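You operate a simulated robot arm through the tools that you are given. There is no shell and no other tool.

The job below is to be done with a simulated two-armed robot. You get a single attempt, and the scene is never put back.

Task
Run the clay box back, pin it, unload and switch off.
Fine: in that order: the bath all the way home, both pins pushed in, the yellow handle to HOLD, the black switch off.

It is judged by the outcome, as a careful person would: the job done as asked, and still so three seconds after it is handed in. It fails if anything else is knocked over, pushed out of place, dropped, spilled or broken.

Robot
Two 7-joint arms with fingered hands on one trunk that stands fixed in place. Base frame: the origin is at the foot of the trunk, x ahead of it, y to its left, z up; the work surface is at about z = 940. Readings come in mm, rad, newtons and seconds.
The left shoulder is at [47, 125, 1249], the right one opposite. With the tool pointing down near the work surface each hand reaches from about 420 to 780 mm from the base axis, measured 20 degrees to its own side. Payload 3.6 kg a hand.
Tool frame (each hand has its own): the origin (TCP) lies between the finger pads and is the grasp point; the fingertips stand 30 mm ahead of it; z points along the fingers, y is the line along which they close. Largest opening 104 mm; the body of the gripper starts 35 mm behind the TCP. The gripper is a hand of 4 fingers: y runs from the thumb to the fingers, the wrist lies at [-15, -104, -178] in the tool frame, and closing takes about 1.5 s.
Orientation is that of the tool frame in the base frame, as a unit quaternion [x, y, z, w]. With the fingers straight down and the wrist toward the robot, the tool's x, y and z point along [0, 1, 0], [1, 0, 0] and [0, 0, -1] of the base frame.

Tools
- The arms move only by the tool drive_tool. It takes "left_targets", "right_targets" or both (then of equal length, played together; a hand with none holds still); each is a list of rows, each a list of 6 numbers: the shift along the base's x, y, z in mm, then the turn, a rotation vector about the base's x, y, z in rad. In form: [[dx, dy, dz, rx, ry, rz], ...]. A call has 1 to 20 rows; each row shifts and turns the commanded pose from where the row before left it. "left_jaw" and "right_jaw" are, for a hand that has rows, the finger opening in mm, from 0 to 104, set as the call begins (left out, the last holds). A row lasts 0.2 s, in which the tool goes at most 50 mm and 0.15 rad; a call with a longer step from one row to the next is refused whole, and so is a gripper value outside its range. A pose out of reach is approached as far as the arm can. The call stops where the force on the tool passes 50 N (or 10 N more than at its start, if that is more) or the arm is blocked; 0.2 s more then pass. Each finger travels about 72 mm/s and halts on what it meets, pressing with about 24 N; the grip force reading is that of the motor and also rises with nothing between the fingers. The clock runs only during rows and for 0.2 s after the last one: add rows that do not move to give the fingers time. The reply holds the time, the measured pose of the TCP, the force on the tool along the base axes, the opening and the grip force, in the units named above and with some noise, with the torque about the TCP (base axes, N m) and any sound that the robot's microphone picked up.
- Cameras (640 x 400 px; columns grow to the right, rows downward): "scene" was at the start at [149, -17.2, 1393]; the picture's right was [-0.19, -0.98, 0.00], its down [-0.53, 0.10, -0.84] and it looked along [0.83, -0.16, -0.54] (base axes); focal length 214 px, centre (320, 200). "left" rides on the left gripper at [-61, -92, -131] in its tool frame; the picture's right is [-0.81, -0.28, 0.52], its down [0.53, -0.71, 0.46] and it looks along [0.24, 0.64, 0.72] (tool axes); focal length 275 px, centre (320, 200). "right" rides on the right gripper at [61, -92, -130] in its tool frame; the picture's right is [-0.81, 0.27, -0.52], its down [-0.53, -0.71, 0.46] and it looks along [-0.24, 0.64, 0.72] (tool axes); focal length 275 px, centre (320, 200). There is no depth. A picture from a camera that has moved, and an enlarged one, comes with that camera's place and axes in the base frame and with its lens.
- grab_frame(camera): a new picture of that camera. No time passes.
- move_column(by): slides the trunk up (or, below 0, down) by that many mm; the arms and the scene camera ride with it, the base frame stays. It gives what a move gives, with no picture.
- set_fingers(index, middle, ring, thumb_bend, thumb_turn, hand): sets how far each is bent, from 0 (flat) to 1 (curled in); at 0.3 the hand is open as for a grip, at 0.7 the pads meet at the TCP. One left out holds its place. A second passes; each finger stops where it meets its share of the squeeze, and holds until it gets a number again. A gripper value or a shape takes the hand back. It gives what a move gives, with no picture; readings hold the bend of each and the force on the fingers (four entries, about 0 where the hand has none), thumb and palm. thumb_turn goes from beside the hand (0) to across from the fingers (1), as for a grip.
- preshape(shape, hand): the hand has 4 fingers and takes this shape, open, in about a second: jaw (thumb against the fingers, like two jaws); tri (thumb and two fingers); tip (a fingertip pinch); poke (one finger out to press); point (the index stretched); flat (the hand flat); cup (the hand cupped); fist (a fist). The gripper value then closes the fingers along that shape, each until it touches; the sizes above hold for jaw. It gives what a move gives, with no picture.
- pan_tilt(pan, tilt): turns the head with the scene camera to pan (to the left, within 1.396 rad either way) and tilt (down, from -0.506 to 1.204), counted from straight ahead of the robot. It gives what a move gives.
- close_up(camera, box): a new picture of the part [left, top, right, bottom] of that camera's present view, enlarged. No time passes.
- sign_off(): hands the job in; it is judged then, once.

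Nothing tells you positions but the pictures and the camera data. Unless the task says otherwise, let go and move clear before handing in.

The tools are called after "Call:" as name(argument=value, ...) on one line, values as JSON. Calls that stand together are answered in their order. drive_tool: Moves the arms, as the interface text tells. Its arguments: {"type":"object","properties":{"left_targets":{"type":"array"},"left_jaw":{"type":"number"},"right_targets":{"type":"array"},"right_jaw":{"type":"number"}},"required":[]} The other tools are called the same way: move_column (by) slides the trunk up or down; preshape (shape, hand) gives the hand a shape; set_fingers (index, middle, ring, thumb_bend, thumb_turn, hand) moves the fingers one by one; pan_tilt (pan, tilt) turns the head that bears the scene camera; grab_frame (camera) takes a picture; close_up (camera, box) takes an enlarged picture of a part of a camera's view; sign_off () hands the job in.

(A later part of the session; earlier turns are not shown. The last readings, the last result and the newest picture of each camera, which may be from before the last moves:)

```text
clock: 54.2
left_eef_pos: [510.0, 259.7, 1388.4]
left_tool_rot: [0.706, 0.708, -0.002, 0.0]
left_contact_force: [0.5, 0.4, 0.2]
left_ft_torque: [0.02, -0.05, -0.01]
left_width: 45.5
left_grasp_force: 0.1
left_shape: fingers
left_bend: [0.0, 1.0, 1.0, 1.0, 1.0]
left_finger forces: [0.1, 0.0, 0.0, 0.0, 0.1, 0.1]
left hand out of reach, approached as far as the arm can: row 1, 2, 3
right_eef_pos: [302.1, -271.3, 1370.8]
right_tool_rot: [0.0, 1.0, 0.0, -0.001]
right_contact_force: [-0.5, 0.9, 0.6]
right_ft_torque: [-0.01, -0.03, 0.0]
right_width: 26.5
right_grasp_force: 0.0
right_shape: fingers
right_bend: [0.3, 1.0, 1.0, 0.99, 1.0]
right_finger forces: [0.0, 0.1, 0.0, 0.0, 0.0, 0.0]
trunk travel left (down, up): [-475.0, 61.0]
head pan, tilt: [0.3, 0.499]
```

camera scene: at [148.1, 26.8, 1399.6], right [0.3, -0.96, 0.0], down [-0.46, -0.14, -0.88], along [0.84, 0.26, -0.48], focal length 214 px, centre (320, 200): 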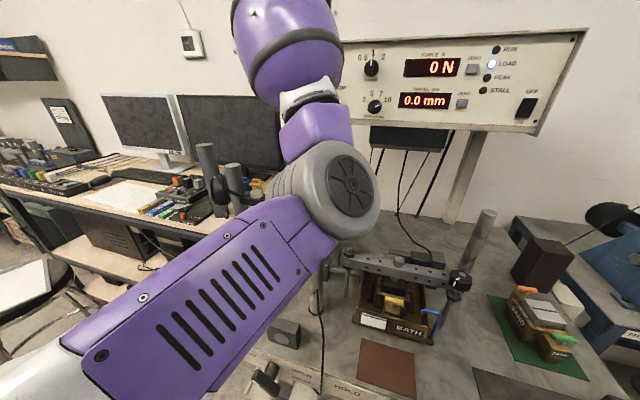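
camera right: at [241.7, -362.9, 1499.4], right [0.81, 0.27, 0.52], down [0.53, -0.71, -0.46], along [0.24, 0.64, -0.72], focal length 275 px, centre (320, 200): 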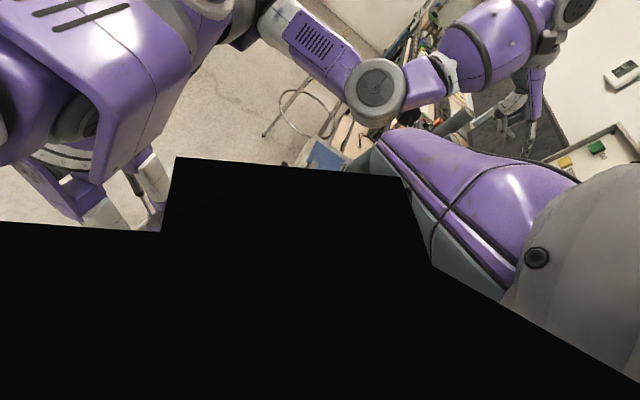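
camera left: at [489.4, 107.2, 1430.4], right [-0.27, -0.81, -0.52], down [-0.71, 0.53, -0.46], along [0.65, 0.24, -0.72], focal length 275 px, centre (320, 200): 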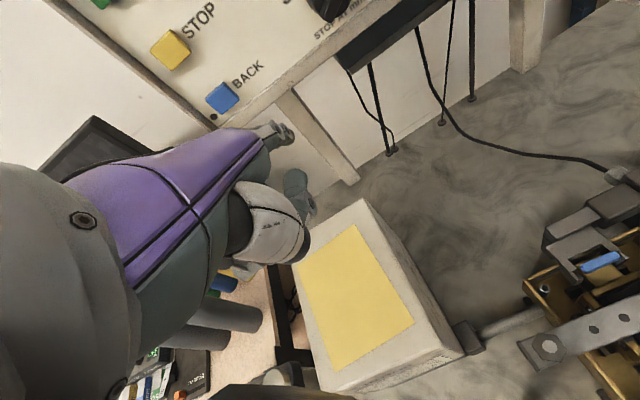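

Call:
drive_tool(left_targets=[[-25, 0, 0, 0, 0, 0], [-25, 0, 0, 0, 0, 0], [-25, 0, 0, 0, 0, 0], [-25, 0, 0, 0, 0, 0]])

Call:
grab_frame(camera="scene")

```text
clock: 55.2
left_eef_pos: [438.5, 303.4, 1405.6]
left_tool_rot: [0.708, 0.706, -0.001, 0.002]
left_contact_force: [-0.1, -0.1, 0.3]
left_ft_torque: [0.03, -0.03, -0.02]
left_width: 45.5
left_grasp_force: 0.1
left_shape: fingers
left_bend: [0.0, 1.0, 1.0, 1.0, 1.0]
left_finger forces: [0.0, 0.0, 0.0, 0.0, 0.0, 0.0]
left hand out of reach, approached as far as the arm can: row 1, 2, 3, 4
right_eef_pos: [302.7, -271.0, 1370.4]
right_tool_rot: [0.0, 1.0, -0.001, 0.0]
right_contact_force: [0.6, 0.3, -0.3]
right_ft_torque: [0.01, 0.0, 0.02]
right_width: 26.6
right_grasp_force: 0.1
right_shape: fingers
right_bend: [0.3, 1.0, 1.0, 0.99, 1.0]
right_finger forces: [0.0, 0.1, 0.0, 0.0, 0.1, 0.0]
trunk travel left (down, up): [-475.0, 61.0]
head pan, tilt: [0.3, 0.499]
```

```text
taken
camera scene: at [147.6, 26.8, 1399.7], right [0.3, -0.96, 0.0], down [-0.46, -0.14, -0.88], along [0.84, 0.26, -0.48], focal length 214 px, centre (320, 200)
```

scene: 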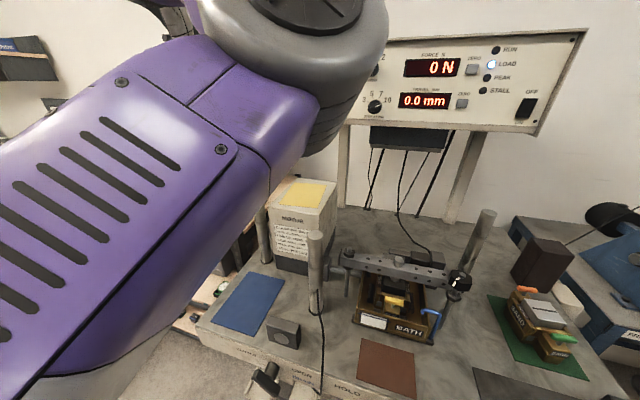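

The left elbow is folded near the head, but the right arm can do this job: with the index fully straight and the hand tilted about 40°, its tip stands some 60 mm below the other fingers, clear of the table edge. I'll shape and tilt the right hand up high and check it.

Call:
set_fingers(hand="right", index=0.0, middle=1.0, ring=1.0, thumb_bend=1.0, thumb_turn=1.0)

Call:
drive_tool(right_targets=[[0, 30, -30, -0.14, 0, 0], [0, 30, -30, -0.14, 0, 0], [0, 30, -30, -0.14, 0, 0], [0, 30, -30, -0.14, 0, 0], [0, 30, -30, -0.14, 0, 0]])

Call:
pan_tilt(pan=-0.35, tilt=0.9)

Call:
grab_frame(camera="scene")

Call:
grab_frame(camera="right")

```text
clock: 56.2
left_eef_pos: [440.1, 302.5, 1404.1]
left_tool_rot: [0.706, 0.708, -0.002, 0.002]
left_contact_force: [-0.7, 0.0, 0.6]
left_ft_torque: [0.01, 0.0, 0.04]
left_width: 45.4
left_grasp_force: 0.1
left_shape: fingers
left_bend: [0.0, 1.0, 1.0, 1.0, 1.0]
left_finger forces: [0.1, 0.0, 0.1, 0.0, 0.0, 0.0]
right_eef_pos: [304.3, -272.4, 1370.0]
right_tool_rot: [0.0, 1.0, 0.0, 0.0]
right_contact_force: [0.5, -0.6, 1.1]
right_ft_torque: [-0.01, -0.01, -0.02]
right_width: 46.2
right_grasp_force: 0.0
right_shape: fingers
right_bend: [0.0, 1.0, 1.0, 1.0, 1.0]
right_finger forces: [0.1, 0.1, 0.0, 0.1, 0.0, 0.0]
trunk travel left (down, up): [-475.0, 61.0]
head pan, tilt: [0.3, 0.499]
```

```text
clock: 57.4
left_eef_pos: [442.0, 304.1, 1403.9]
left_tool_rot: [0.707, 0.708, -0.003, 0.0]
left_contact_force: [0.1, 0.0, 0.4]
left_ft_torque: [0.02, 0.02, 0.0]
left_width: 45.3
left_grasp_force: 0.0
left_shape: fingers
left_bend: [0.0, 1.0, 1.0, 1.0, 1.0]
left_finger forces: [0.0, 0.0, 0.1, 0.1, 0.0, 0.0]
right_eef_pos: [304.0, -120.7, 1218.7]
right_tool_rot: [0.0, 0.939, -0.344, 0.0]
right_contact_force: [-0.3, -0.8, -0.7]
right_ft_torque: [-0.02, 0.03, 0.01]
right_width: 45.9
right_grasp_force: 0.0
right_shape: fingers
right_bend: [0.0, 1.0, 1.0, 1.0, 1.0]
right_finger forces: [0.0, 0.0, 0.0, 0.0, 0.0, 0.0]
trunk travel left (down, up): [-475.0, 61.0]
head pan, tilt: [0.3, 0.499]
```

```text
clock: 58.4
left_eef_pos: [439.7, 303.8, 1404.7]
left_tool_rot: [0.707, 0.708, -0.002, 0.001]
left_contact_force: [0.1, -0.2, 0.0]
left_ft_torque: [-0.01, -0.02, -0.02]
left_width: 45.6
left_grasp_force: 0.1
left_shape: fingers
left_bend: [0.0, 1.0, 1.0, 1.0, 1.0]
left_finger forces: [0.1, 0.0, 0.0, 0.0, 0.1, 0.0]
right_eef_pos: [303.0, -122.1, 1219.0]
right_tool_rot: [0.0, 0.939, -0.343, 0.0]
right_contact_force: [-0.3, 0.3, -0.2]
right_ft_torque: [0.02, -0.02, 0.01]
right_width: 46.0
right_grasp_force: 0.1
right_shape: fingers
right_bend: [0.0, 1.0, 1.0, 1.0, 1.0]
right_finger forces: [0.1, 0.0, 0.0, 0.1, 0.0, 0.1]
trunk travel left (down, up): [-475.0, 61.0]
head pan, tilt: [-0.351, 0.901]
```

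```text
taken
camera scene: at [132.6, -26.1, 1365.7], right [-0.34, -0.94, 0.0], down [-0.74, 0.27, -0.62], along [0.58, -0.21, -0.78], focal length 214 px, centre (320, 200)
```

scene: 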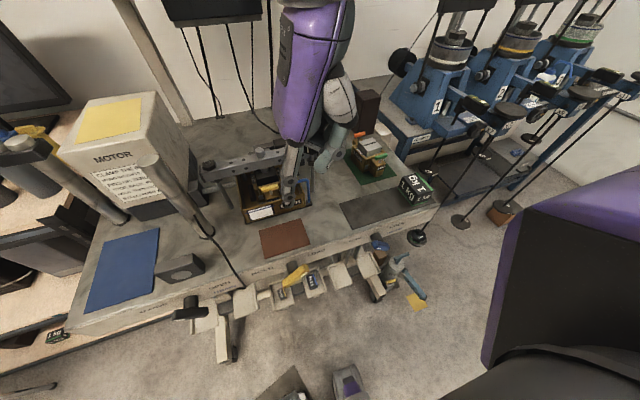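

```text
taken
camera right: at [242.0, -107.9, 1377.3], right [0.81, 0.54, 0.22], down [0.53, -0.84, 0.11], along [0.24, 0.03, -0.97], focal length 275 px, centre (320, 200)
```

right: 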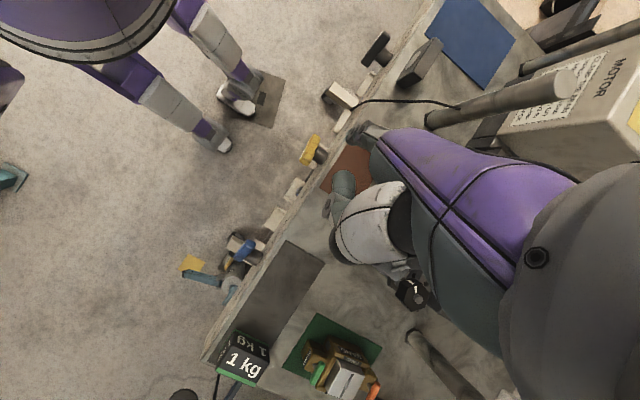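

Call:
close_up(camera="scene", box=[240, 130, 380, 300])

Call:
close_up(camera="right", box=[270, 90, 410, 230])

```text
2.35 times, centred on (310, 215) of scene
camera zoom: at [132.6, -26.1, 1365.7], right [-0.34, -0.94, 0.0], down [-0.74, 0.27, -0.62], along [0.58, -0.21, -0.78], focal length 505 px, centre (344, 165)
```

zoom: 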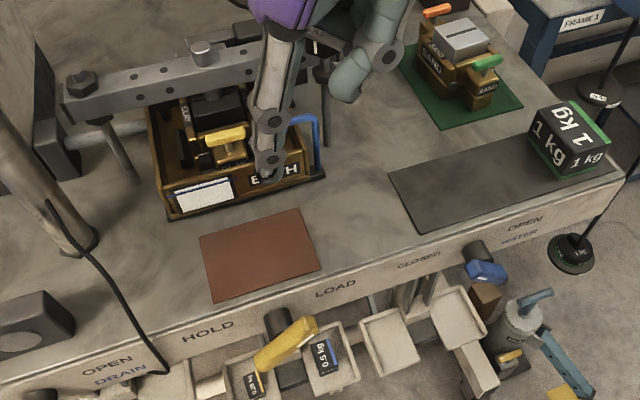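

```text
2.86 times, centred on (340, 160) of right
camera zoom: at [242.0, -107.9, 1377.3], right [0.81, 0.54, 0.22], down [0.53, -0.84, 0.11], along [0.24, 0.03, -0.97], focal length 786 px, centre (263, 314)
```

zoom: 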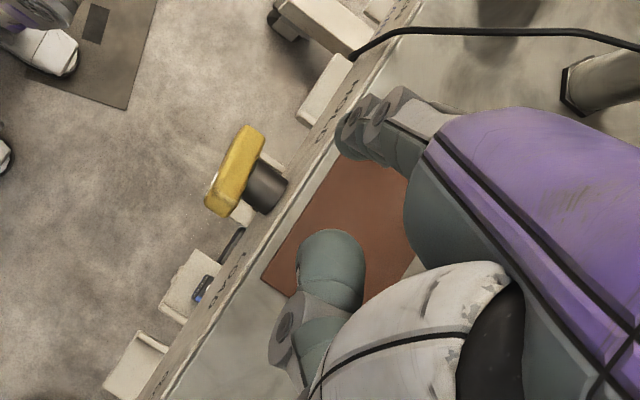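

Call:
close_up(camera="scene", box=[265, 160, 315, 220])

Call:
close_up(camera="right", box=[325, 110, 385, 170])

```text
6.67 times, centred on (290, 190) of scene
camera zoom: at [132.6, -26.1, 1365.7], right [-0.34, -0.94, 0.0], down [-0.74, 0.27, -0.62], along [0.58, -0.21, -0.78], focal length 1430 px, centre (520, 267)
```

zoom: 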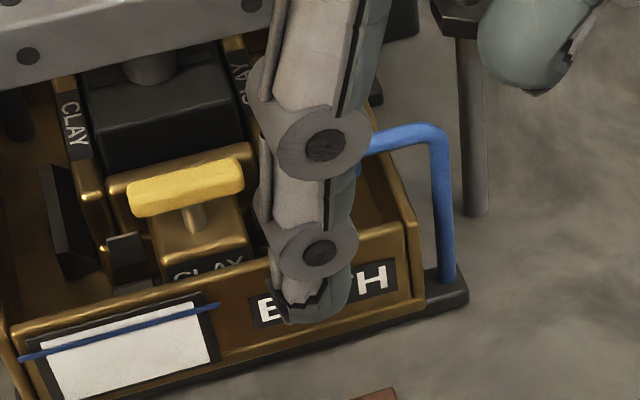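

```text
6.67 times, centred on (355, 140) of right
camera zoom: at [242.0, -107.9, 1377.3], right [0.81, 0.54, 0.22], down [0.53, -0.84, 0.11], along [0.24, 0.03, -0.97], focal length 1835 px, centre (87, 600)
```

zoom: 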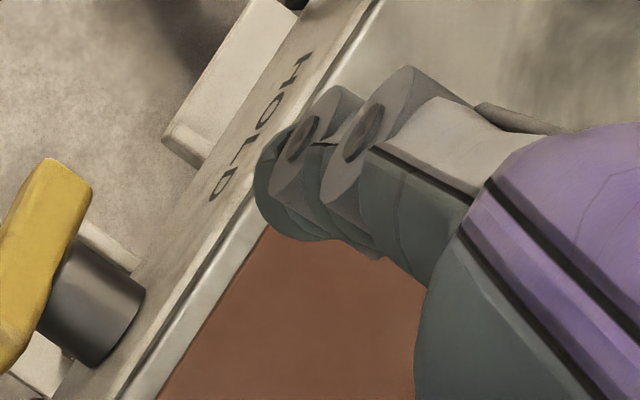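

The straight finger's tip is about (−13, +78, −62) from the TCP in this pose. To keep the other fingers off the table edge I'll use about 30° of yaw instead of 90°, and raise the trunk so the arm has room to fold.

Call:
move_column(by=58)

Call:
drive_tool(right_targets=[[-7, 6, -8, 0, 0, -0.15], [-7, 6, -8, 0, 0, -0.15], [-7, 6, -8, 0, 0, -0.15], [-7, 6, -8, 0, 0, -0.15], [-7, 6, -8, 0, 0, -0.15], [-7, 6, -8, 0, 0, -0.15], [-7, 6, -8, 0, 0, -0.147]])

Call:
pan_tilt(pan=-0.25, tilt=1.0)

Call:
grab_frame(camera="scene")

Call:
grab_frame(camera="right")

```text
clock: 59.4
left_eef_pos: [441.6, 302.1, 1460.4]
left_tool_rot: [0.707, 0.707, -0.002, -0.001]
left_contact_force: [0.0, 1.0, -0.7]
left_ft_torque: [0.01, 0.03, 0.0]
left_width: 45.4
left_grasp_force: 0.0
left_shape: fingers
left_bend: [0.0, 1.0, 1.0, 1.0, 1.0]
left_finger forces: [0.0, 0.0, 0.0, 0.0, 0.0, 0.0]
right_eef_pos: [304.4, -122.4, 1276.9]
right_tool_rot: [0.0, 0.939, -0.343, -0.001]
right_contact_force: [0.2, -0.2, 0.0]
right_ft_torque: [0.01, 0.03, 0.0]
right_width: 45.9
right_grasp_force: 0.0
right_shape: fingers
right_bend: [0.0, 1.0, 1.0, 1.0, 1.0]
right_finger forces: [0.1, 0.0, 0.0, 0.1, 0.1, 0.0]
trunk travel left (down, up): [-533.0, 3.0]
head pan, tilt: [-0.351, 0.901]
```

```text
clock: 61.0
left_eef_pos: [439.3, 302.5, 1462.1]
left_tool_rot: [0.706, 0.708, -0.001, 0.0]
left_contact_force: [-0.3, 0.2, -0.3]
left_ft_torque: [-0.01, -0.01, 0.0]
left_width: 45.3
left_grasp_force: 0.0
left_shape: fingers
left_bend: [0.0, 1.0, 1.0, 1.0, 1.0]
left_finger forces: [0.0, 0.1, 0.0, 0.0, 0.0, 0.1]
right_eef_pos: [254.2, -80.7, 1221.0]
right_tool_rot: [0.471, 0.813, -0.297, -0.172]
right_contact_force: [-0.2, 0.4, 1.0]
right_ft_torque: [0.04, 0.0, 0.0]
right_width: 46.1
right_grasp_force: 0.1
right_shape: fingers
right_bend: [0.0, 1.0, 1.0, 1.0, 1.0]
right_finger forces: [0.1, 0.0, 0.1, 0.1, 0.1, 0.0]
trunk travel left (down, up): [-533.0, 3.0]
head pan, tilt: [-0.351, 0.901]
```

```text
clock: 61.6
left_eef_pos: [439.4, 302.7, 1462.3]
left_tool_rot: [0.707, 0.708, -0.001, 0.0]
left_contact_force: [0.1, 0.1, -0.8]
left_ft_torque: [-0.03, -0.04, 0.0]
left_width: 45.5
left_grasp_force: 0.1
left_shape: fingers
left_bend: [0.0, 1.0, 1.0, 1.0, 1.0]
left_finger forces: [0.0, 0.0, 0.1, 0.0, 0.0, 0.1]
right_eef_pos: [255.0, -79.9, 1222.2]
right_tool_rot: [0.47, 0.814, -0.297, -0.171]
right_contact_force: [-0.1, -0.4, 0.0]
right_ft_torque: [-0.01, 0.02, 0.03]
right_width: 46.0
right_grasp_force: 0.0
right_shape: fingers
right_bend: [0.0, 1.0, 1.0, 1.0, 1.0]
right_finger forces: [0.0, 0.0, 0.0, 0.1, 0.0, 0.0]
trunk travel left (down, up): [-533.0, 3.0]
head pan, tilt: [-0.25, 1.0]
```

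```text
taken
camera scene: at [73.1, -17.4, 1421.1], right [-0.25, -0.97, 0.0], down [-0.82, 0.21, -0.54], along [0.52, -0.13, -0.84], focal length 214 px, centre (320, 200)
```

scene: 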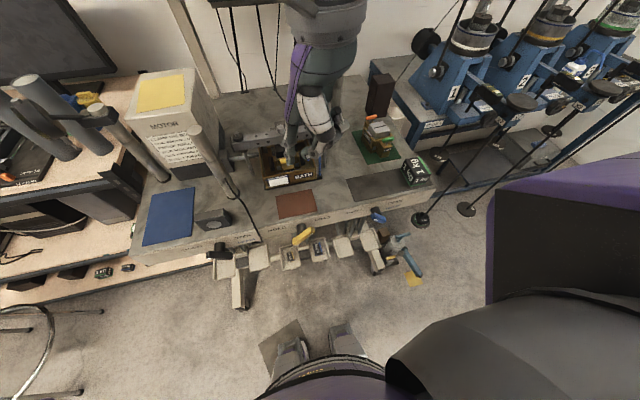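

```text
taken
camera right: at [235.6, -19.5, 1380.0], right [0.88, -0.43, 0.22], down [-0.46, -0.88, 0.11], along [0.15, -0.2, -0.97], focal length 275 px, centre (320, 200)
```

right: 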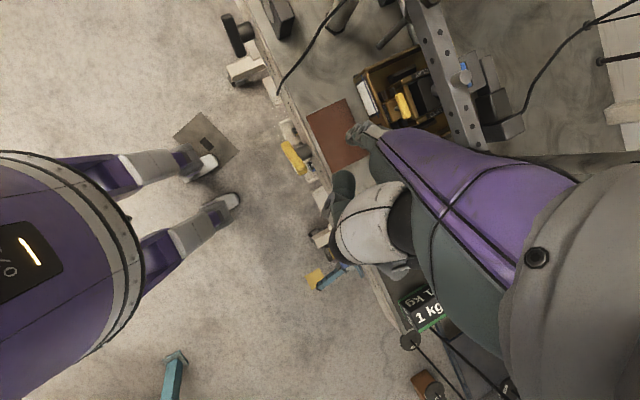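

Call:
close_up(camera="scene", box=[260, 120, 360, 260])

Call:
close_up(camera="right", box=[270, 90, 410, 230])

```text
2.86 times, centred on (310, 190) of scene
camera zoom: at [73.1, -17.4, 1421.1], right [-0.25, -0.97, 0.0], down [-0.82, 0.21, -0.54], along [0.52, -0.13, -0.84], focal length 613 px, centre (349, 229)
```

zoom: 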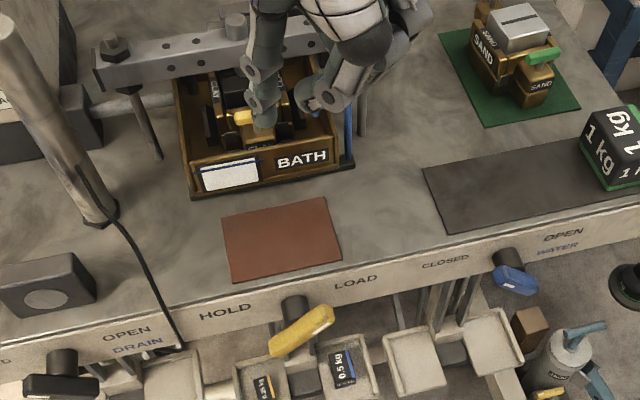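

```text
2.86 times, centred on (340, 160) of right
camera zoom: at [235.6, -19.5, 1380.0], right [0.88, -0.43, 0.22], down [-0.46, -0.88, 0.11], along [0.15, -0.2, -0.97], focal length 786 px, centre (263, 314)
```

zoom: 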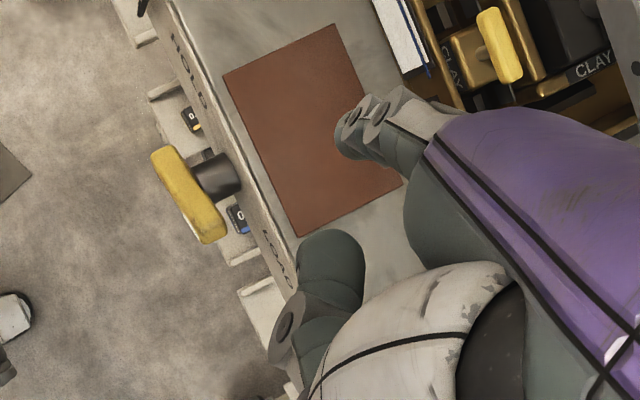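

The tip tracks as predicted (offset ≈ (62, 50, −71)). The lever's arms end near (-53, 928) and (-5, 875) in y/z. I'll lower the tip to just above the lower-left arm and check.

Call:
drive_tool(right_targets=[[-4, 4, -40, 0, 0, 0], [-4, 4, -40, 0, 0, 0], [-4, 4, -40, 0, 0, 0], [-4, 4, -40, 0, 0, 0], [-3, 5, -40, 0, 0, 0]])

Call:
close_up(camera="scene", box=[260, 160, 360, 280])

Call:
close_up(camera="right", box=[250, 60, 410, 220])

```text
clock: 62.9
left_eef_pos: [439.8, 301.8, 1463.0]
left_tool_rot: [0.706, 0.708, 0.0, 0.001]
left_contact_force: [0.0, -0.1, 0.0]
left_ft_torque: [-0.02, 0.03, 0.02]
left_width: 45.3
left_grasp_force: 0.0
left_shape: fingers
left_bend: [0.0, 1.0, 1.0, 1.0, 1.0]
left_finger forces: [0.0, 0.2, 0.2, 0.0, 0.0, 0.1]
right_eef_pos: [236.5, -89.3, 1036.6]
right_tool_rot: [0.47, 0.814, -0.296, -0.171]
right_contact_force: [0.1, -0.1, -0.2]
right_ft_torque: [0.01, 0.04, -0.01]
right_width: 46.1
right_grasp_force: 0.1
right_shape: fingers
right_bend: [0.0, 1.0, 1.0, 1.0, 1.0]
right_finger forces: [0.0, 0.0, 0.1, 0.1, 0.0, 0.0]
right hand out of reach, approached as far as the arm can: row 4, 5
trunk travel left (down, up): [-533.0, 3.0]
head pan, tilt: [-0.25, 1.0]
```

```text
3.33 times, centred on (310, 220) of scene
camera zoom: at [73.2, -17.6, 1421.1], right [-0.25, -0.97, 0.0], down [-0.82, 0.21, -0.54], along [0.52, -0.13, -0.84], focal length 715 px, centre (353, 133)
```

zoom: 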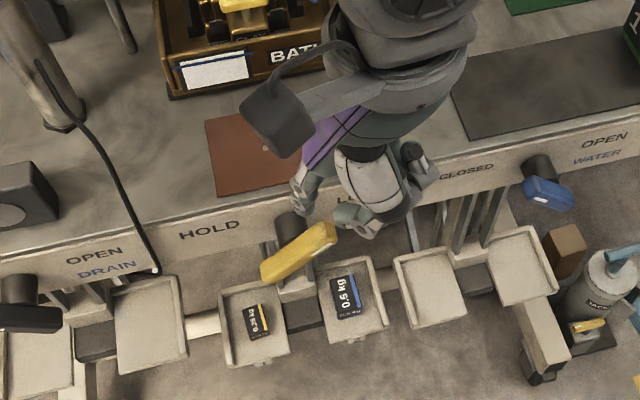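

```text
2.50 times, centred on (330, 140) of right
camera zoom: at [217.1, -29.3, 1194.1], right [0.88, -0.43, 0.22], down [-0.46, -0.88, 0.11], along [0.15, -0.2, -0.97], focal length 688 px, centre (295, 350)
```

zoom: 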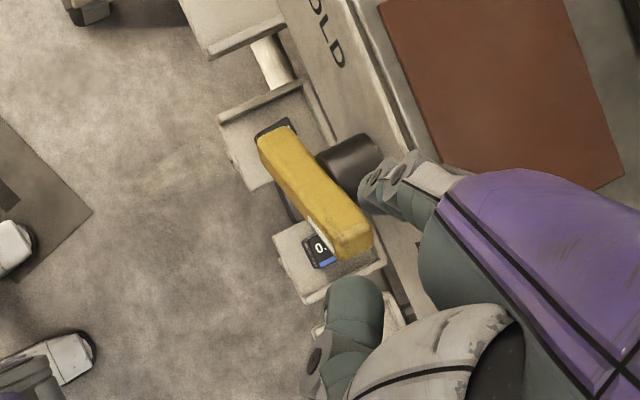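

The arm can't fold far enough that way (it stopped about 30 mm short in y). Nothing was touched. I'll lift away, restore the trunk height, and look at the hand opened out to plan a better finger for reaching back over the table edge.

Call:
drive_tool(right_targets=[[0, -5, 40, 0, 0, 0], [2, -5, 40, 0, 0, 0], [5, -5, 40, 0, 0, 0.15], [7, -6, 20, 0, 0, 0.15], [7, -6, 20, 0, 0, 0.15], [7, -6, 10, 0, 0, 0.15], [7, -6, 10, 0, 0, 0.15], [7, -6, 10, 0, 0, 0.15], [7, -6, 10, 0, 0, 0.147], [0, -10, 0, 0.14, 0, 0], [0, -10, 0, 0.14, 0, 0], [0, -10, 0, 0.14, 0, 0], [0, -10, 0, 0.14, 0, 0], [0, -10, 0, 0.14, 0, 0]])

Call:
move_column(by=-58)

Call:
set_fingers(hand="right", index=1.0, middle=1.0, ring=0.33, thumb_bend=0.6, thumb_turn=0.0)

Call:
pan_tilt(pan=-0.5, tilt=0.3)

Call:
grab_frame(camera="scene")

Call:
grab_frame(camera="right")

```text
clock: 65.8
left_eef_pos: [440.6, 301.9, 1462.5]
left_tool_rot: [0.706, 0.708, 0.0, 0.001]
left_contact_force: [-0.3, -1.1, -0.6]
left_ft_torque: [0.02, 0.0, 0.0]
left_width: 44.8
left_grasp_force: 0.1
left_shape: fingers
left_bend: [0.0, 1.0, 1.0, 1.0, 1.0]
left_finger forces: [0.0, 0.1, 0.0, 0.0, 0.0, 0.0]
right_eef_pos: [284.6, -190.5, 1235.6]
right_tool_rot: [0.0, 1.0, 0.0, 0.001]
right_contact_force: [-0.3, 0.3, -0.4]
right_ft_torque: [-0.02, 0.06, 0.02]
right_width: 46.2
right_grasp_force: 0.1
right_shape: fingers
right_bend: [0.0, 1.0, 1.0, 1.0, 1.0]
right_finger forces: [0.0, 0.0, 0.0, 0.0, 0.0, 0.0]
trunk travel left (down, up): [-533.0, 3.0]
head pan, tilt: [-0.25, 1.0]
```

```text
clock: 66.8
left_eef_pos: [437.4, 302.8, 1404.6]
left_tool_rot: [0.706, 0.708, -0.001, 0.002]
left_contact_force: [-0.5, -0.3, 0.0]
left_ft_torque: [0.01, 0.03, -0.01]
left_width: 45.3
left_grasp_force: 0.1
left_shape: fingers
left_bend: [0.0, 1.0, 1.0, 1.0, 1.0]
left_finger forces: [0.0, 0.0, 0.0, 0.1, 0.0, 0.0]
right_eef_pos: [282.9, -189.1, 1178.5]
right_tool_rot: [0.002, 1.0, 0.0, 0.0]
right_contact_force: [0.1, 1.0, 0.1]
right_ft_torque: [0.02, -0.01, 0.0]
right_width: 46.1
right_grasp_force: 0.0
right_shape: fingers
right_bend: [0.0, 1.0, 1.0, 1.0, 1.0]
right_finger forces: [0.0, 0.0, 0.1, 0.1, 0.0, 0.0]
trunk travel left (down, up): [-475.0, 61.0]
head pan, tilt: [-0.25, 1.0]
```

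```text
clock: 67.8
left_eef_pos: [440.1, 304.0, 1404.1]
left_tool_rot: [0.707, 0.708, 0.0, 0.002]
left_contact_force: [-0.1, -0.2, 0.2]
left_ft_torque: [-0.01, 0.02, 0.01]
left_width: 45.4
left_grasp_force: 0.0
left_shape: fingers
left_bend: [0.0, 1.0, 1.0, 1.0, 1.0]
left_finger forces: [0.0, 0.0, 0.0, 0.0, 0.0, 0.0]
right_eef_pos: [284.7, -189.1, 1178.4]
right_tool_rot: [0.0, 1.0, 0.0, 0.001]
right_contact_force: [0.7, 0.8, -0.8]
right_ft_torque: [0.04, -0.05, -0.01]
right_width: 78.2
right_grasp_force: 0.2
right_shape: fingers
right_bend: [0.99, 1.0, 0.33, 0.6, 0.0]
right_finger forces: [0.0, 0.1, 0.0, 0.0, 0.0, 0.1]
trunk travel left (down, up): [-475.0, 61.0]
head pan, tilt: [-0.25, 1.0]
```

```text
clock: 68.9
left_eef_pos: [440.4, 303.4, 1404.6]
left_tool_rot: [0.706, 0.708, -0.001, 0.001]
left_contact_force: [0.3, -0.7, 0.1]
left_ft_torque: [0.03, -0.01, -0.03]
left_width: 45.5
left_grasp_force: 0.0
left_shape: fingers
left_bend: [0.0, 1.0, 1.0, 1.0, 1.0]
left_finger forces: [0.1, 0.1, 0.0, 0.0, 0.1, 0.1]
right_eef_pos: [285.5, -188.8, 1177.5]
right_tool_rot: [0.0, 1.0, -0.001, 0.0]
right_contact_force: [0.2, 0.1, -0.4]
right_ft_torque: [0.0, 0.02, -0.01]
right_width: 78.1
right_grasp_force: 0.0
right_shape: fingers
right_bend: [1.0, 1.0, 0.33, 0.6, 0.0]
right_finger forces: [0.1, 0.0, 0.1, 0.0, 0.1, 0.1]
trunk travel left (down, up): [-475.0, 61.0]
head pan, tilt: [-0.499, 0.3]
```

```text
taken
camera scene: at [143.5, -44.8, 1417.9], right [-0.48, -0.88, 0.0], down [-0.26, 0.14, -0.96], along [0.84, -0.46, -0.3], focal length 214 px, centre (320, 200)
```

scene: 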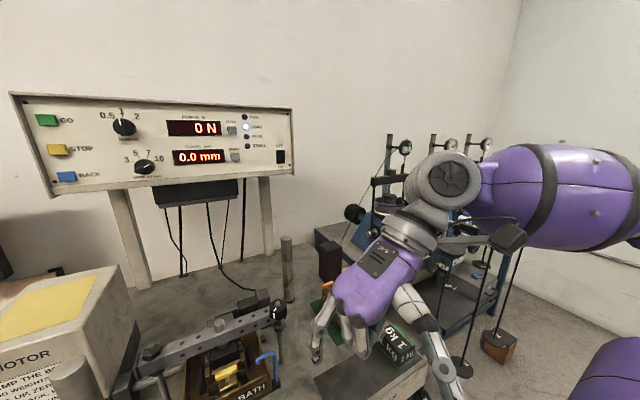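

```text
taken
camera right: at [223.2, -280.7, 1306.8], right [0.81, 0.27, 0.52], down [0.53, -0.71, -0.46], along [0.24, 0.64, -0.72], focal length 275 px, centre (320, 200)
```

right: 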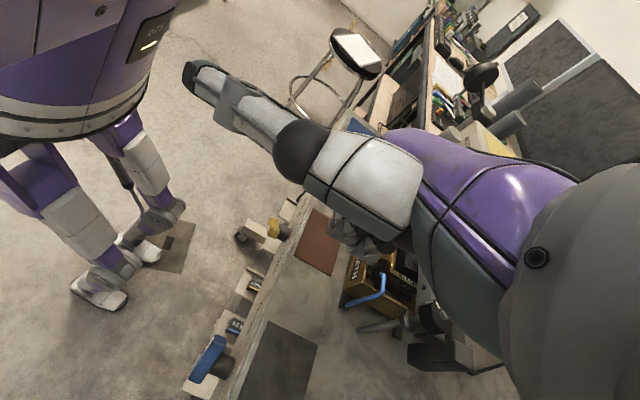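

Call:
close_up(camera="scene", box=[290, 230, 470, 390])

```text
2.50 times, centred on (380, 310) of scene
camera zoom: at [143.5, -44.8, 1417.9], right [-0.48, -0.88, 0.0], down [-0.26, 0.14, -0.96], along [0.84, -0.46, -0.3], focal length 536 px, centre (170, -75)
```

zoom: 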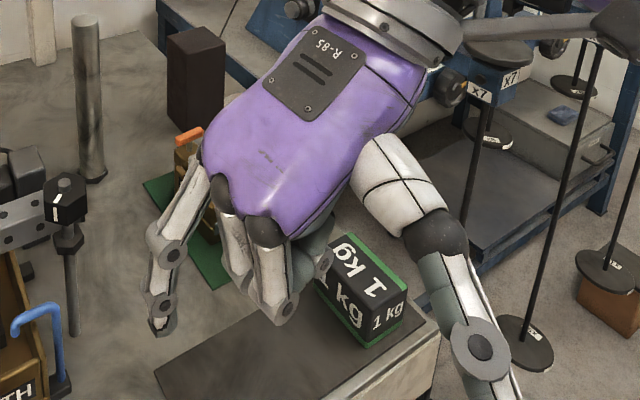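

The hand has three fingers and a thumb. The ring finger, on the table side of the hand at this yaw, is the right one: the other fingers then hang over free space in front of the table. Its tip lies at about (+30, +56, −27) from the TCP. I'll fold the thumb, roll the hand 15° and bring the ring fingertip above the lever's lower-left arm.

Call:
set_fingers(hand="right", thumb_bend=1.0, thumb_turn=1.0)

Call:
drive_tool(right_targets=[[-2, 25, -10, 0, 0.13, 0], [-2, 25, -20, 0, 0.13, 0], [-2, 25, -30, 0, 0, 0], [-2, 25, -30, 0, 0, 0], [-1, 24, -30, 0, 0, 0]])

Call:
pan_tilt(pan=-0.2, tilt=1.05)

Call:
grab_frame(camera="scene")

Call:
grab_frame(camera="right")

```text
clock: 69.9
left_eef_pos: [439.0, 303.2, 1404.1]
left_tool_rot: [0.706, 0.708, -0.002, 0.001]
left_contact_force: [0.9, 0.6, 0.1]
left_ft_torque: [0.01, 0.02, 0.02]
left_width: 45.6
left_grasp_force: 0.2
left_shape: fingers
left_bend: [0.0, 1.0, 1.0, 1.0, 1.0]
left_finger forces: [0.0, 0.1, 0.0, 0.0, 0.0, 0.0]
right_eef_pos: [285.2, -190.0, 1177.2]
right_tool_rot: [0.0, 1.0, 0.0, 0.0]
right_contact_force: [0.5, 0.1, -0.2]
right_ft_torque: [-0.01, -0.02, -0.01]
right_width: 33.9
right_grasp_force: 0.1
right_shape: fingers
right_bend: [1.0, 1.0, 0.33, 0.99, 0.84]
right_finger forces: [0.0, 0.1, 0.0, 0.0, 0.1, 0.0]
trunk travel left (down, up): [-475.0, 61.0]
head pan, tilt: [-0.499, 0.3]
```

```text
clock: 71.1
left_eef_pos: [440.4, 304.0, 1404.1]
left_tool_rot: [0.706, 0.708, -0.001, 0.0]
left_contact_force: [-0.3, -0.1, 0.4]
left_ft_torque: [0.01, 0.03, -0.01]
left_width: 45.3
left_grasp_force: 0.1
left_shape: fingers
left_bend: [0.0, 1.0, 1.0, 1.0, 1.0]
left_finger forces: [0.1, 0.0, 0.0, 0.0, 0.0, 0.0]
right_eef_pos: [276.7, -63.9, 1056.0]
right_tool_rot: [0.0, 0.992, 0.001, -0.129]
right_contact_force: [-0.3, 0.0, 0.4]
right_ft_torque: [-0.02, 0.05, 0.01]
right_width: 33.7
right_grasp_force: 0.1
right_shape: fingers
right_bend: [1.0, 1.0, 0.33, 0.99, 0.84]
right_finger forces: [0.0, 0.0, 0.1, 0.1, 0.1, 0.1]
trunk travel left (down, up): [-475.0, 61.0]
head pan, tilt: [-0.499, 0.3]
```

```text
clock: 72.2
left_eef_pos: [440.4, 303.5, 1405.3]
left_tool_rot: [0.706, 0.708, -0.001, 0.001]
left_contact_force: [-0.2, 0.4, -0.3]
left_ft_torque: [0.02, 0.0, -0.02]
left_width: 45.3
left_grasp_force: 0.1
left_shape: fingers
left_bend: [0.0, 1.0, 1.0, 1.0, 1.0]
left_finger forces: [0.1, 0.0, 0.0, 0.1, 0.0, 0.1]
right_eef_pos: [275.1, -65.7, 1058.6]
right_tool_rot: [0.001, 0.992, 0.0, -0.13]
right_contact_force: [-0.2, -1.0, 0.2]
right_ft_torque: [-0.01, -0.03, -0.02]
right_width: 34.0
right_grasp_force: 0.0
right_shape: fingers
right_bend: [1.0, 1.0, 0.33, 0.99, 0.84]
right_finger forces: [0.0, 0.0, 0.0, 0.0, 0.0, 0.0]
trunk travel left (down, up): [-475.0, 61.0]
head pan, tilt: [-0.201, 1.051]
```

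```text
taken
camera scene: at [126.5, -13.5, 1355.1], right [-0.2, -0.98, 0.0], down [-0.85, 0.17, -0.5], along [0.49, -0.1, -0.87], focal length 214 px, centre (320, 200)
```

scene: 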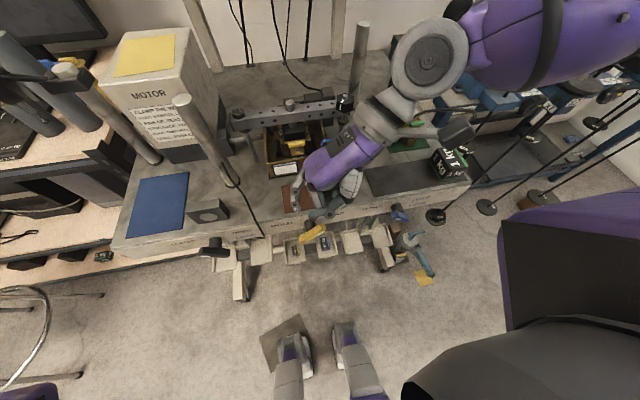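

```text
taken
camera right: at [250.1, -156.3, 1198.6], right [0.92, 0.27, 0.29], down [0.4, -0.71, -0.58], along [0.05, 0.64, -0.76], focal length 275 px, centre (320, 200)
```

right: 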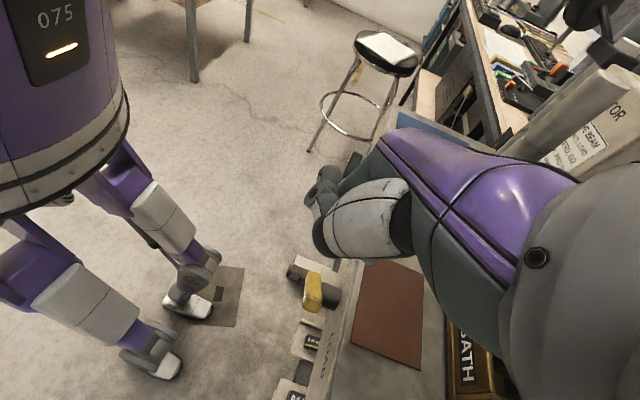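

Call:
close_up(camera="scene", box=[270, 165, 370, 265])

Call:
close_up(camera="right", box=[270, 150, 390, 330])

```text
4.00 times, centred on (320, 215) of scene
camera zoom: at [126.5, -13.5, 1355.1], right [-0.2, -0.98, 0.0], down [-0.85, 0.17, -0.5], along [0.49, -0.1, -0.87], focal length 858 px, centre (320, 140)
```

zoom: 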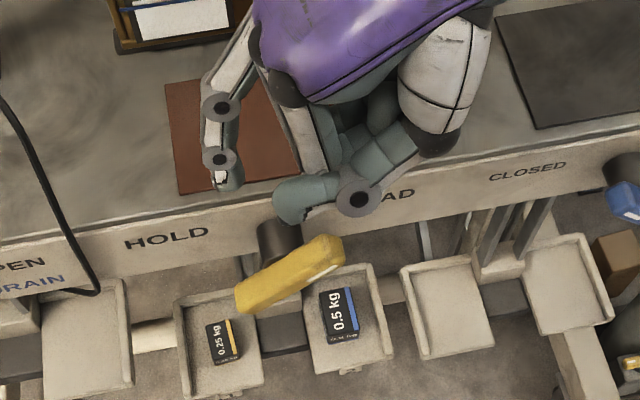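

```text
2.22 times, centred on (330, 240) of right
camera zoom: at [250.1, -156.3, 1198.6], right [0.92, 0.27, 0.29], down [0.4, -0.71, -0.58], along [0.05, 0.64, -0.76], focal length 612 px, centre (298, 111)
```

zoom: 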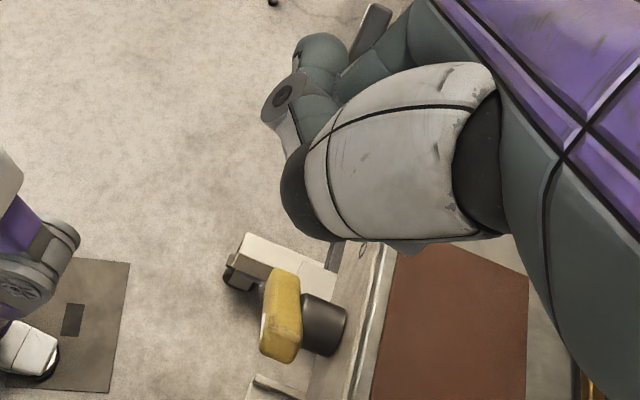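

The ring fingertip is where I predicted (≈(297, -8, 1028)), right above the lever's lower-left arm. The thumb hangs a little close to the lever's front, so I'll swing it aside and check before lowering.

Call:
set_fingers(hand="right", thumb_bend=1.0, thumb_turn=0.0)

Call:
close_up(camera="scene", box=[270, 165, 370, 265])

Call:
grab_frame(camera="right")

```text
clock: 73.2
left_eef_pos: [440.1, 302.9, 1405.8]
left_tool_rot: [0.706, 0.709, -0.001, 0.001]
left_contact_force: [0.1, -0.1, -0.7]
left_ft_torque: [-0.02, -0.01, -0.01]
left_width: 45.3
left_grasp_force: 0.1
left_shape: fingers
left_bend: [0.0, 1.0, 1.0, 1.0, 1.0]
left_finger forces: [0.0, 0.1, 0.0, 0.0, 0.0, 0.1]
right_eef_pos: [275.7, -65.0, 1058.1]
right_tool_rot: [0.001, 0.991, 0.0, -0.13]
right_contact_force: [-0.6, 0.3, 0.4]
right_ft_torque: [0.02, 0.05, -0.02]
right_width: 45.0
right_grasp_force: 0.1
right_shape: fingers
right_bend: [1.0, 1.0, 0.33, 1.0, 0.0]
right_finger forces: [0.0, 0.1, 0.0, 0.0, 0.0, 0.0]
trunk travel left (down, up): [-475.0, 61.0]
head pan, tilt: [-0.201, 1.051]
```

```text
4.00 times, centred on (320, 215) of scene
camera zoom: at [126.5, -13.4, 1355.0], right [-0.2, -0.98, 0.0], down [-0.85, 0.17, -0.5], along [0.49, -0.1, -0.87], focal length 858 px, centre (320, 140)
```

zoom: 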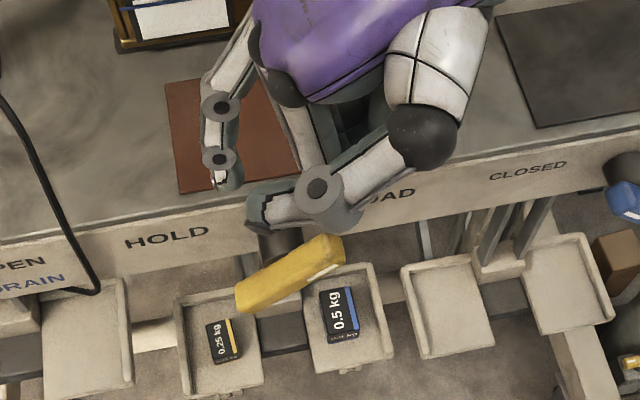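

```text
taken
camera right: at [250.1, -156.1, 1198.4], right [0.92, 0.27, 0.29], down [0.4, -0.71, -0.58], along [0.05, 0.64, -0.76], focal length 275 px, centre (320, 200)
```

right: 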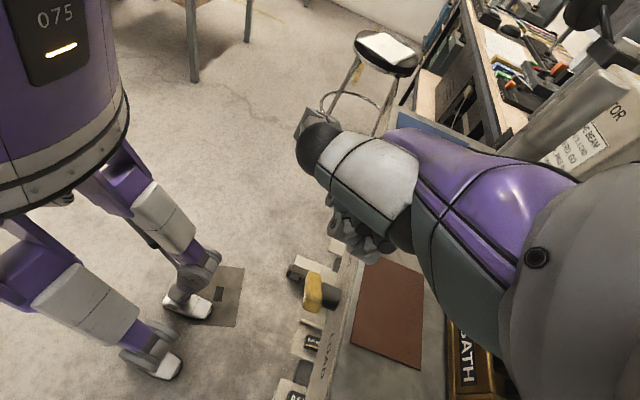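

The thumb is now well clear. I'll lower the ring fingertip to just above the lower-left arm of the lever.

Call:
drive_tool(right_targets=[[0, 3, -34, 0, 0, 0], [0, 3, -34, 0, 0, 0], [0, 3, -32, 0, 0, 0]])

Call:
close_up(camera="scene", box=[280, 190, 360, 260])

Call:
grab_frame(camera="right")

```text
clock: 74.0
left_eef_pos: [441.3, 303.6, 1403.8]
left_tool_rot: [0.706, 0.708, -0.002, 0.001]
left_contact_force: [0.7, 0.3, -0.7]
left_ft_torque: [0.0, -0.01, 0.01]
left_width: 45.4
left_grasp_force: 0.1
left_shape: fingers
left_bend: [0.0, 1.0, 1.0, 1.0, 1.0]
left_finger forces: [0.1, 0.1, 0.1, 0.1, 0.1, 0.0]
right_eef_pos: [275.1, -56.1, 956.5]
right_tool_rot: [0.001, 0.992, 0.0, -0.129]
right_contact_force: [-0.4, 0.4, -1.0]
right_ft_torque: [0.0, 0.01, 0.0]
right_width: 45.1
right_grasp_force: 0.1
right_shape: fingers
right_bend: [1.0, 1.0, 0.33, 1.0, 0.0]
right_finger forces: [0.0, 0.1, 0.0, 0.0, 0.0, 0.0]
trunk travel left (down, up): [-475.0, 61.0]
head pan, tilt: [-0.201, 1.051]
```

```text
5.71 times, centred on (320, 225) of scene
camera zoom: at [127.0, -13.4, 1354.9], right [-0.2, -0.98, 0.0], down [-0.85, 0.17, -0.5], along [0.49, -0.1, -0.87], focal length 1226 px, centre (320, 57)
```

zoom: 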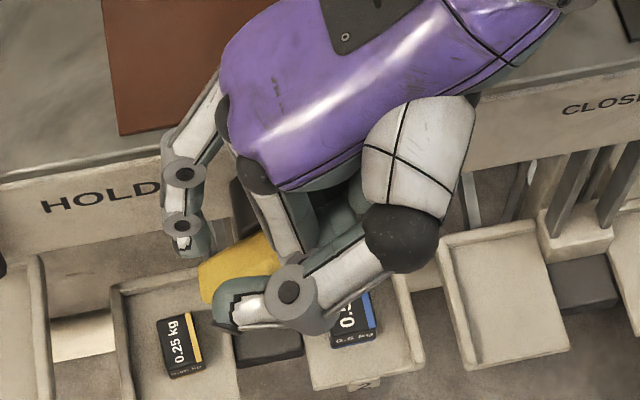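

```text
taken
camera right: at [249.8, -147.9, 1097.7], right [0.92, 0.27, 0.29], down [0.4, -0.71, -0.58], along [0.05, 0.64, -0.76], focal length 275 px, centre (320, 200)
```

right: 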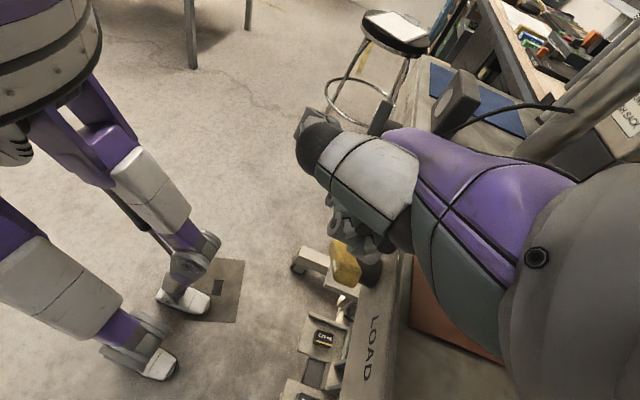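

The ring tip is about 20 mm above the lever's left arm. I'll press down in small steps, watching the force.

Call:
drive_tool(right_targets=[[0, 0, -5, 0, 0, 0], [0, 0, -5, 0, 0, 0], [0, 0, -4, 0, 0, 0], [0, 0, -3, 0, 0, 0], [0, 0, -3, 0, 0, 0]])

Call:
close_up(camera="scene", box=[280, 190, 360, 260])

```text
clock: 75.2
left_eef_pos: [439.1, 303.9, 1404.4]
left_tool_rot: [0.706, 0.709, -0.002, 0.001]
left_contact_force: [-0.6, -0.3, 0.1]
left_ft_torque: [-0.01, 0.0, 0.03]
left_width: 45.4
left_grasp_force: 0.1
left_shape: fingers
left_bend: [0.0, 1.0, 1.0, 1.0, 1.0]
left_finger forces: [0.0, 0.0, 0.1, 0.0, 0.0, 0.1]
right_eef_pos: [274.8, -56.2, 937.2]
right_tool_rot: [0.001, 0.992, 0.001, -0.129]
right_contact_force: [0.0, 0.1, -0.3]
right_ft_torque: [0.04, 0.01, 0.01]
right_width: 45.1
right_grasp_force: 0.0
right_shape: fingers
right_bend: [1.0, 1.0, 0.33, 1.0, 0.0]
right_finger forces: [0.0, 0.0, 0.0, 0.0, 0.0, 0.0]
trunk travel left (down, up): [-475.0, 61.0]
head pan, tilt: [-0.201, 1.051]
```

```text
5.71 times, centred on (320, 225) of scene
camera zoom: at [126.6, -13.4, 1355.0], right [-0.2, -0.98, 0.0], down [-0.85, 0.17, -0.5], along [0.49, -0.1, -0.87], focal length 1226 px, centre (320, 57)
```

zoom: 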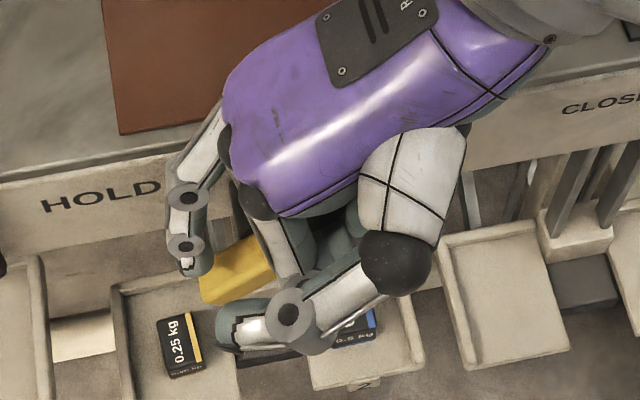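

Call:
drive_tool(right_targets=[[0, -5, 4, 0, 0, 0], [0, 0, -4, 0, 0, 0], [0, 0, -3, 0, 0, 0], [0, 0, -3, 0, 0, 0]])

Call:
close_up(camera="scene", box=[280, 190, 360, 260])

```text
clock: 76.2
left_eef_pos: [439.4, 303.1, 1403.6]
left_tool_rot: [0.706, 0.708, -0.001, 0.001]
left_contact_force: [-0.5, -0.7, -0.4]
left_ft_torque: [0.0, 0.0, 0.03]
left_width: 45.3
left_grasp_force: 0.1
left_shape: fingers
left_bend: [0.0, 1.0, 1.0, 1.0, 1.0]
left_finger forces: [0.0, 0.1, 0.0, 0.0, 0.0, 0.1]
right_eef_pos: [274.8, -60.3, 931.1]
right_tool_rot: [0.001, 0.992, 0.0, -0.13]
right_contact_force: [0.8, -0.6, 0.2]
right_ft_torque: [0.01, -0.01, 0.01]
right_width: 44.8
right_grasp_force: 0.0
right_shape: fingers
right_bend: [1.0, 1.0, 0.33, 1.0, 0.0]
right_finger forces: [0.0, 0.0, 0.0, 0.0, 0.0, 0.0]
trunk travel left (down, up): [-475.0, 61.0]
head pan, tilt: [-0.201, 1.051]
```

```text
5.71 times, centred on (320, 225) of scene
camera zoom: at [126.6, -13.3, 1355.0], right [-0.2, -0.98, 0.0], down [-0.85, 0.17, -0.5], along [0.49, -0.1, -0.87], focal length 1226 px, centre (320, 57)
```

zoom: 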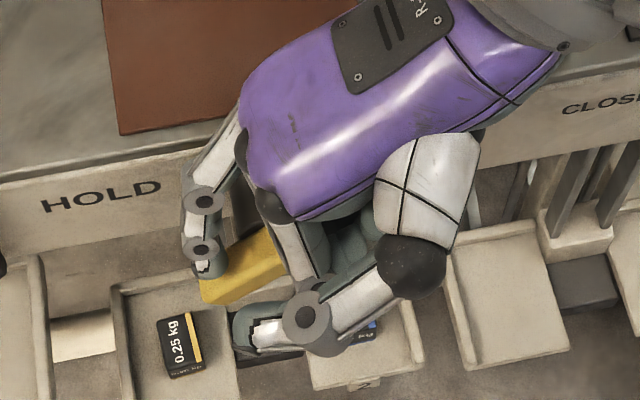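

Call:
drive_tool(right_targets=[[0, 0, -3, 0, 0, 0], [0, 0, -3, 0, 0, 0], [0, 0, -3, 0, 0, 0]])

Call:
close_up(camera="scene", box=[280, 190, 360, 260])

```text
clock: 77.0
left_eef_pos: [438.3, 305.0, 1406.3]
left_tool_rot: [0.706, 0.708, 0.0, 0.002]
left_contact_force: [0.4, -0.2, -0.7]
left_ft_torque: [0.01, -0.02, 0.0]
left_width: 45.4
left_grasp_force: 0.1
left_shape: fingers
left_bend: [0.0, 1.0, 1.0, 1.0, 1.0]
left_finger forces: [0.0, 0.0, 0.0, 0.1, 0.0, 0.0]
right_eef_pos: [275.0, -59.3, 925.1]
right_tool_rot: [0.0, 0.992, 0.001, -0.127]
right_contact_force: [-4.7, 8.0, 29.1]
right_ft_torque: [0.16, -0.45, 0.1]
right_width: 44.8
right_grasp_force: 14.4
right_shape: fingers
right_bend: [1.0, 1.0, 0.33, 1.0, 0.0]
right_finger forces: [0.1, 29.3, 0.1, 0.0, 0.0, 0.1]
trunk travel left (down, up): [-475.0, 61.0]
head pan, tilt: [-0.201, 1.051]
```

```text
5.71 times, centred on (320, 225) of scene
camera zoom: at [124.6, -12.2, 1355.6], right [-0.2, -0.98, 0.0], down [-0.85, 0.17, -0.5], along [0.49, -0.1, -0.87], focal length 1226 px, centre (320, 57)
```

zoom: 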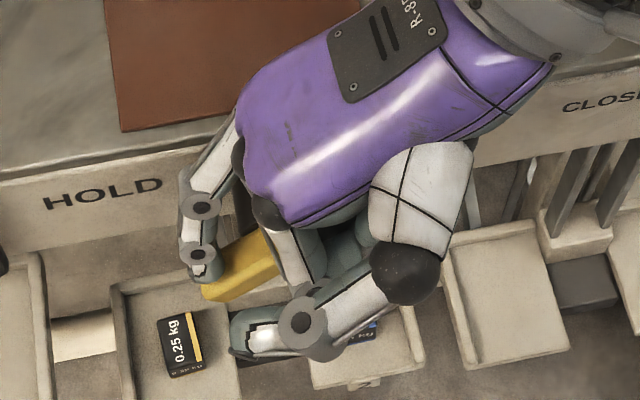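

The curled middle finger met the pointer end instead (29 N), so I stop there; pressing the left arm from this side won't work. I'll back off, come down on the right side of the lever and push its upper end to the left, checking first that nothing has moved.

Call:
drive_tool(right_targets=[[0, 0, 20, 0, 0, 0], [0, 0, 25, 0, 0, 0], [0, -32, 0, 0, 0, 0], [0, -32, 0, 0, 0, 0], [0, -32, 0, 0, 0, 0]])

Call:
close_up(camera="scene", box=[270, 180, 390, 260])

Call:
grab_frame(camera="right")

```text
clock: 78.2
left_eef_pos: [439.5, 302.8, 1404.2]
left_tool_rot: [0.706, 0.708, -0.001, 0.001]
left_contact_force: [0.3, 0.0, 0.6]
left_ft_torque: [0.0, 0.0, 0.03]
left_width: 45.5
left_grasp_force: 0.1
left_shape: fingers
left_bend: [0.0, 1.0, 1.0, 1.0, 1.0]
left_finger forces: [0.0, 0.0, 0.1, 0.1, 0.1, 0.1]
right_eef_pos: [275.2, -158.2, 968.0]
right_tool_rot: [-0.001, 0.992, 0.001, -0.129]
right_contact_force: [-0.3, -1.3, 0.4]
right_ft_torque: [0.0, 0.03, 0.01]
right_width: 44.8
right_grasp_force: 0.1
right_shape: fingers
right_bend: [1.0, 1.0, 0.33, 1.0, 0.0]
right_finger forces: [0.1, 0.1, 0.0, 0.0, 0.1, 0.0]
trunk travel left (down, up): [-475.0, 61.0]
head pan, tilt: [-0.201, 1.051]
```

```text
5.00 times, centred on (330, 220) of scene
camera zoom: at [126.3, -14.3, 1355.0], right [-0.2, -0.98, 0.0], down [-0.85, 0.17, -0.5], along [0.49, -0.1, -0.87], focal length 1072 px, centre (270, 100)
```

zoom: 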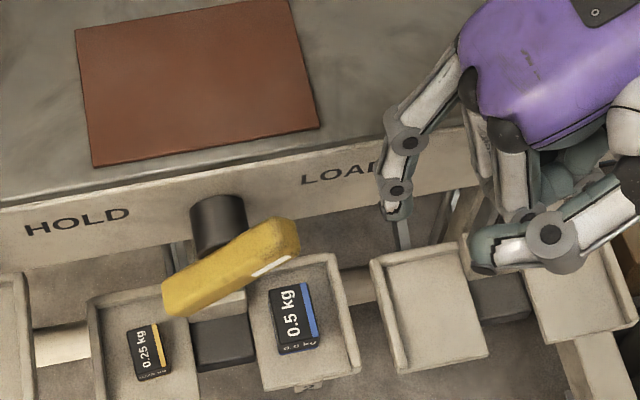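

```text
taken
camera right: at [249.2, -250.4, 1109.1], right [0.92, 0.27, 0.29], down [0.4, -0.71, -0.58], along [0.05, 0.65, -0.76], focal length 275 px, centre (320, 200)
```

right: 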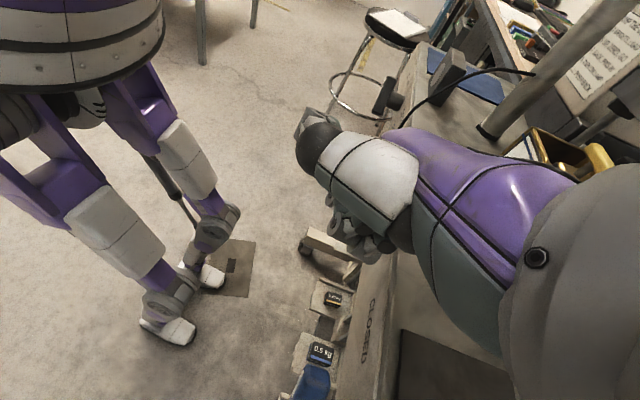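

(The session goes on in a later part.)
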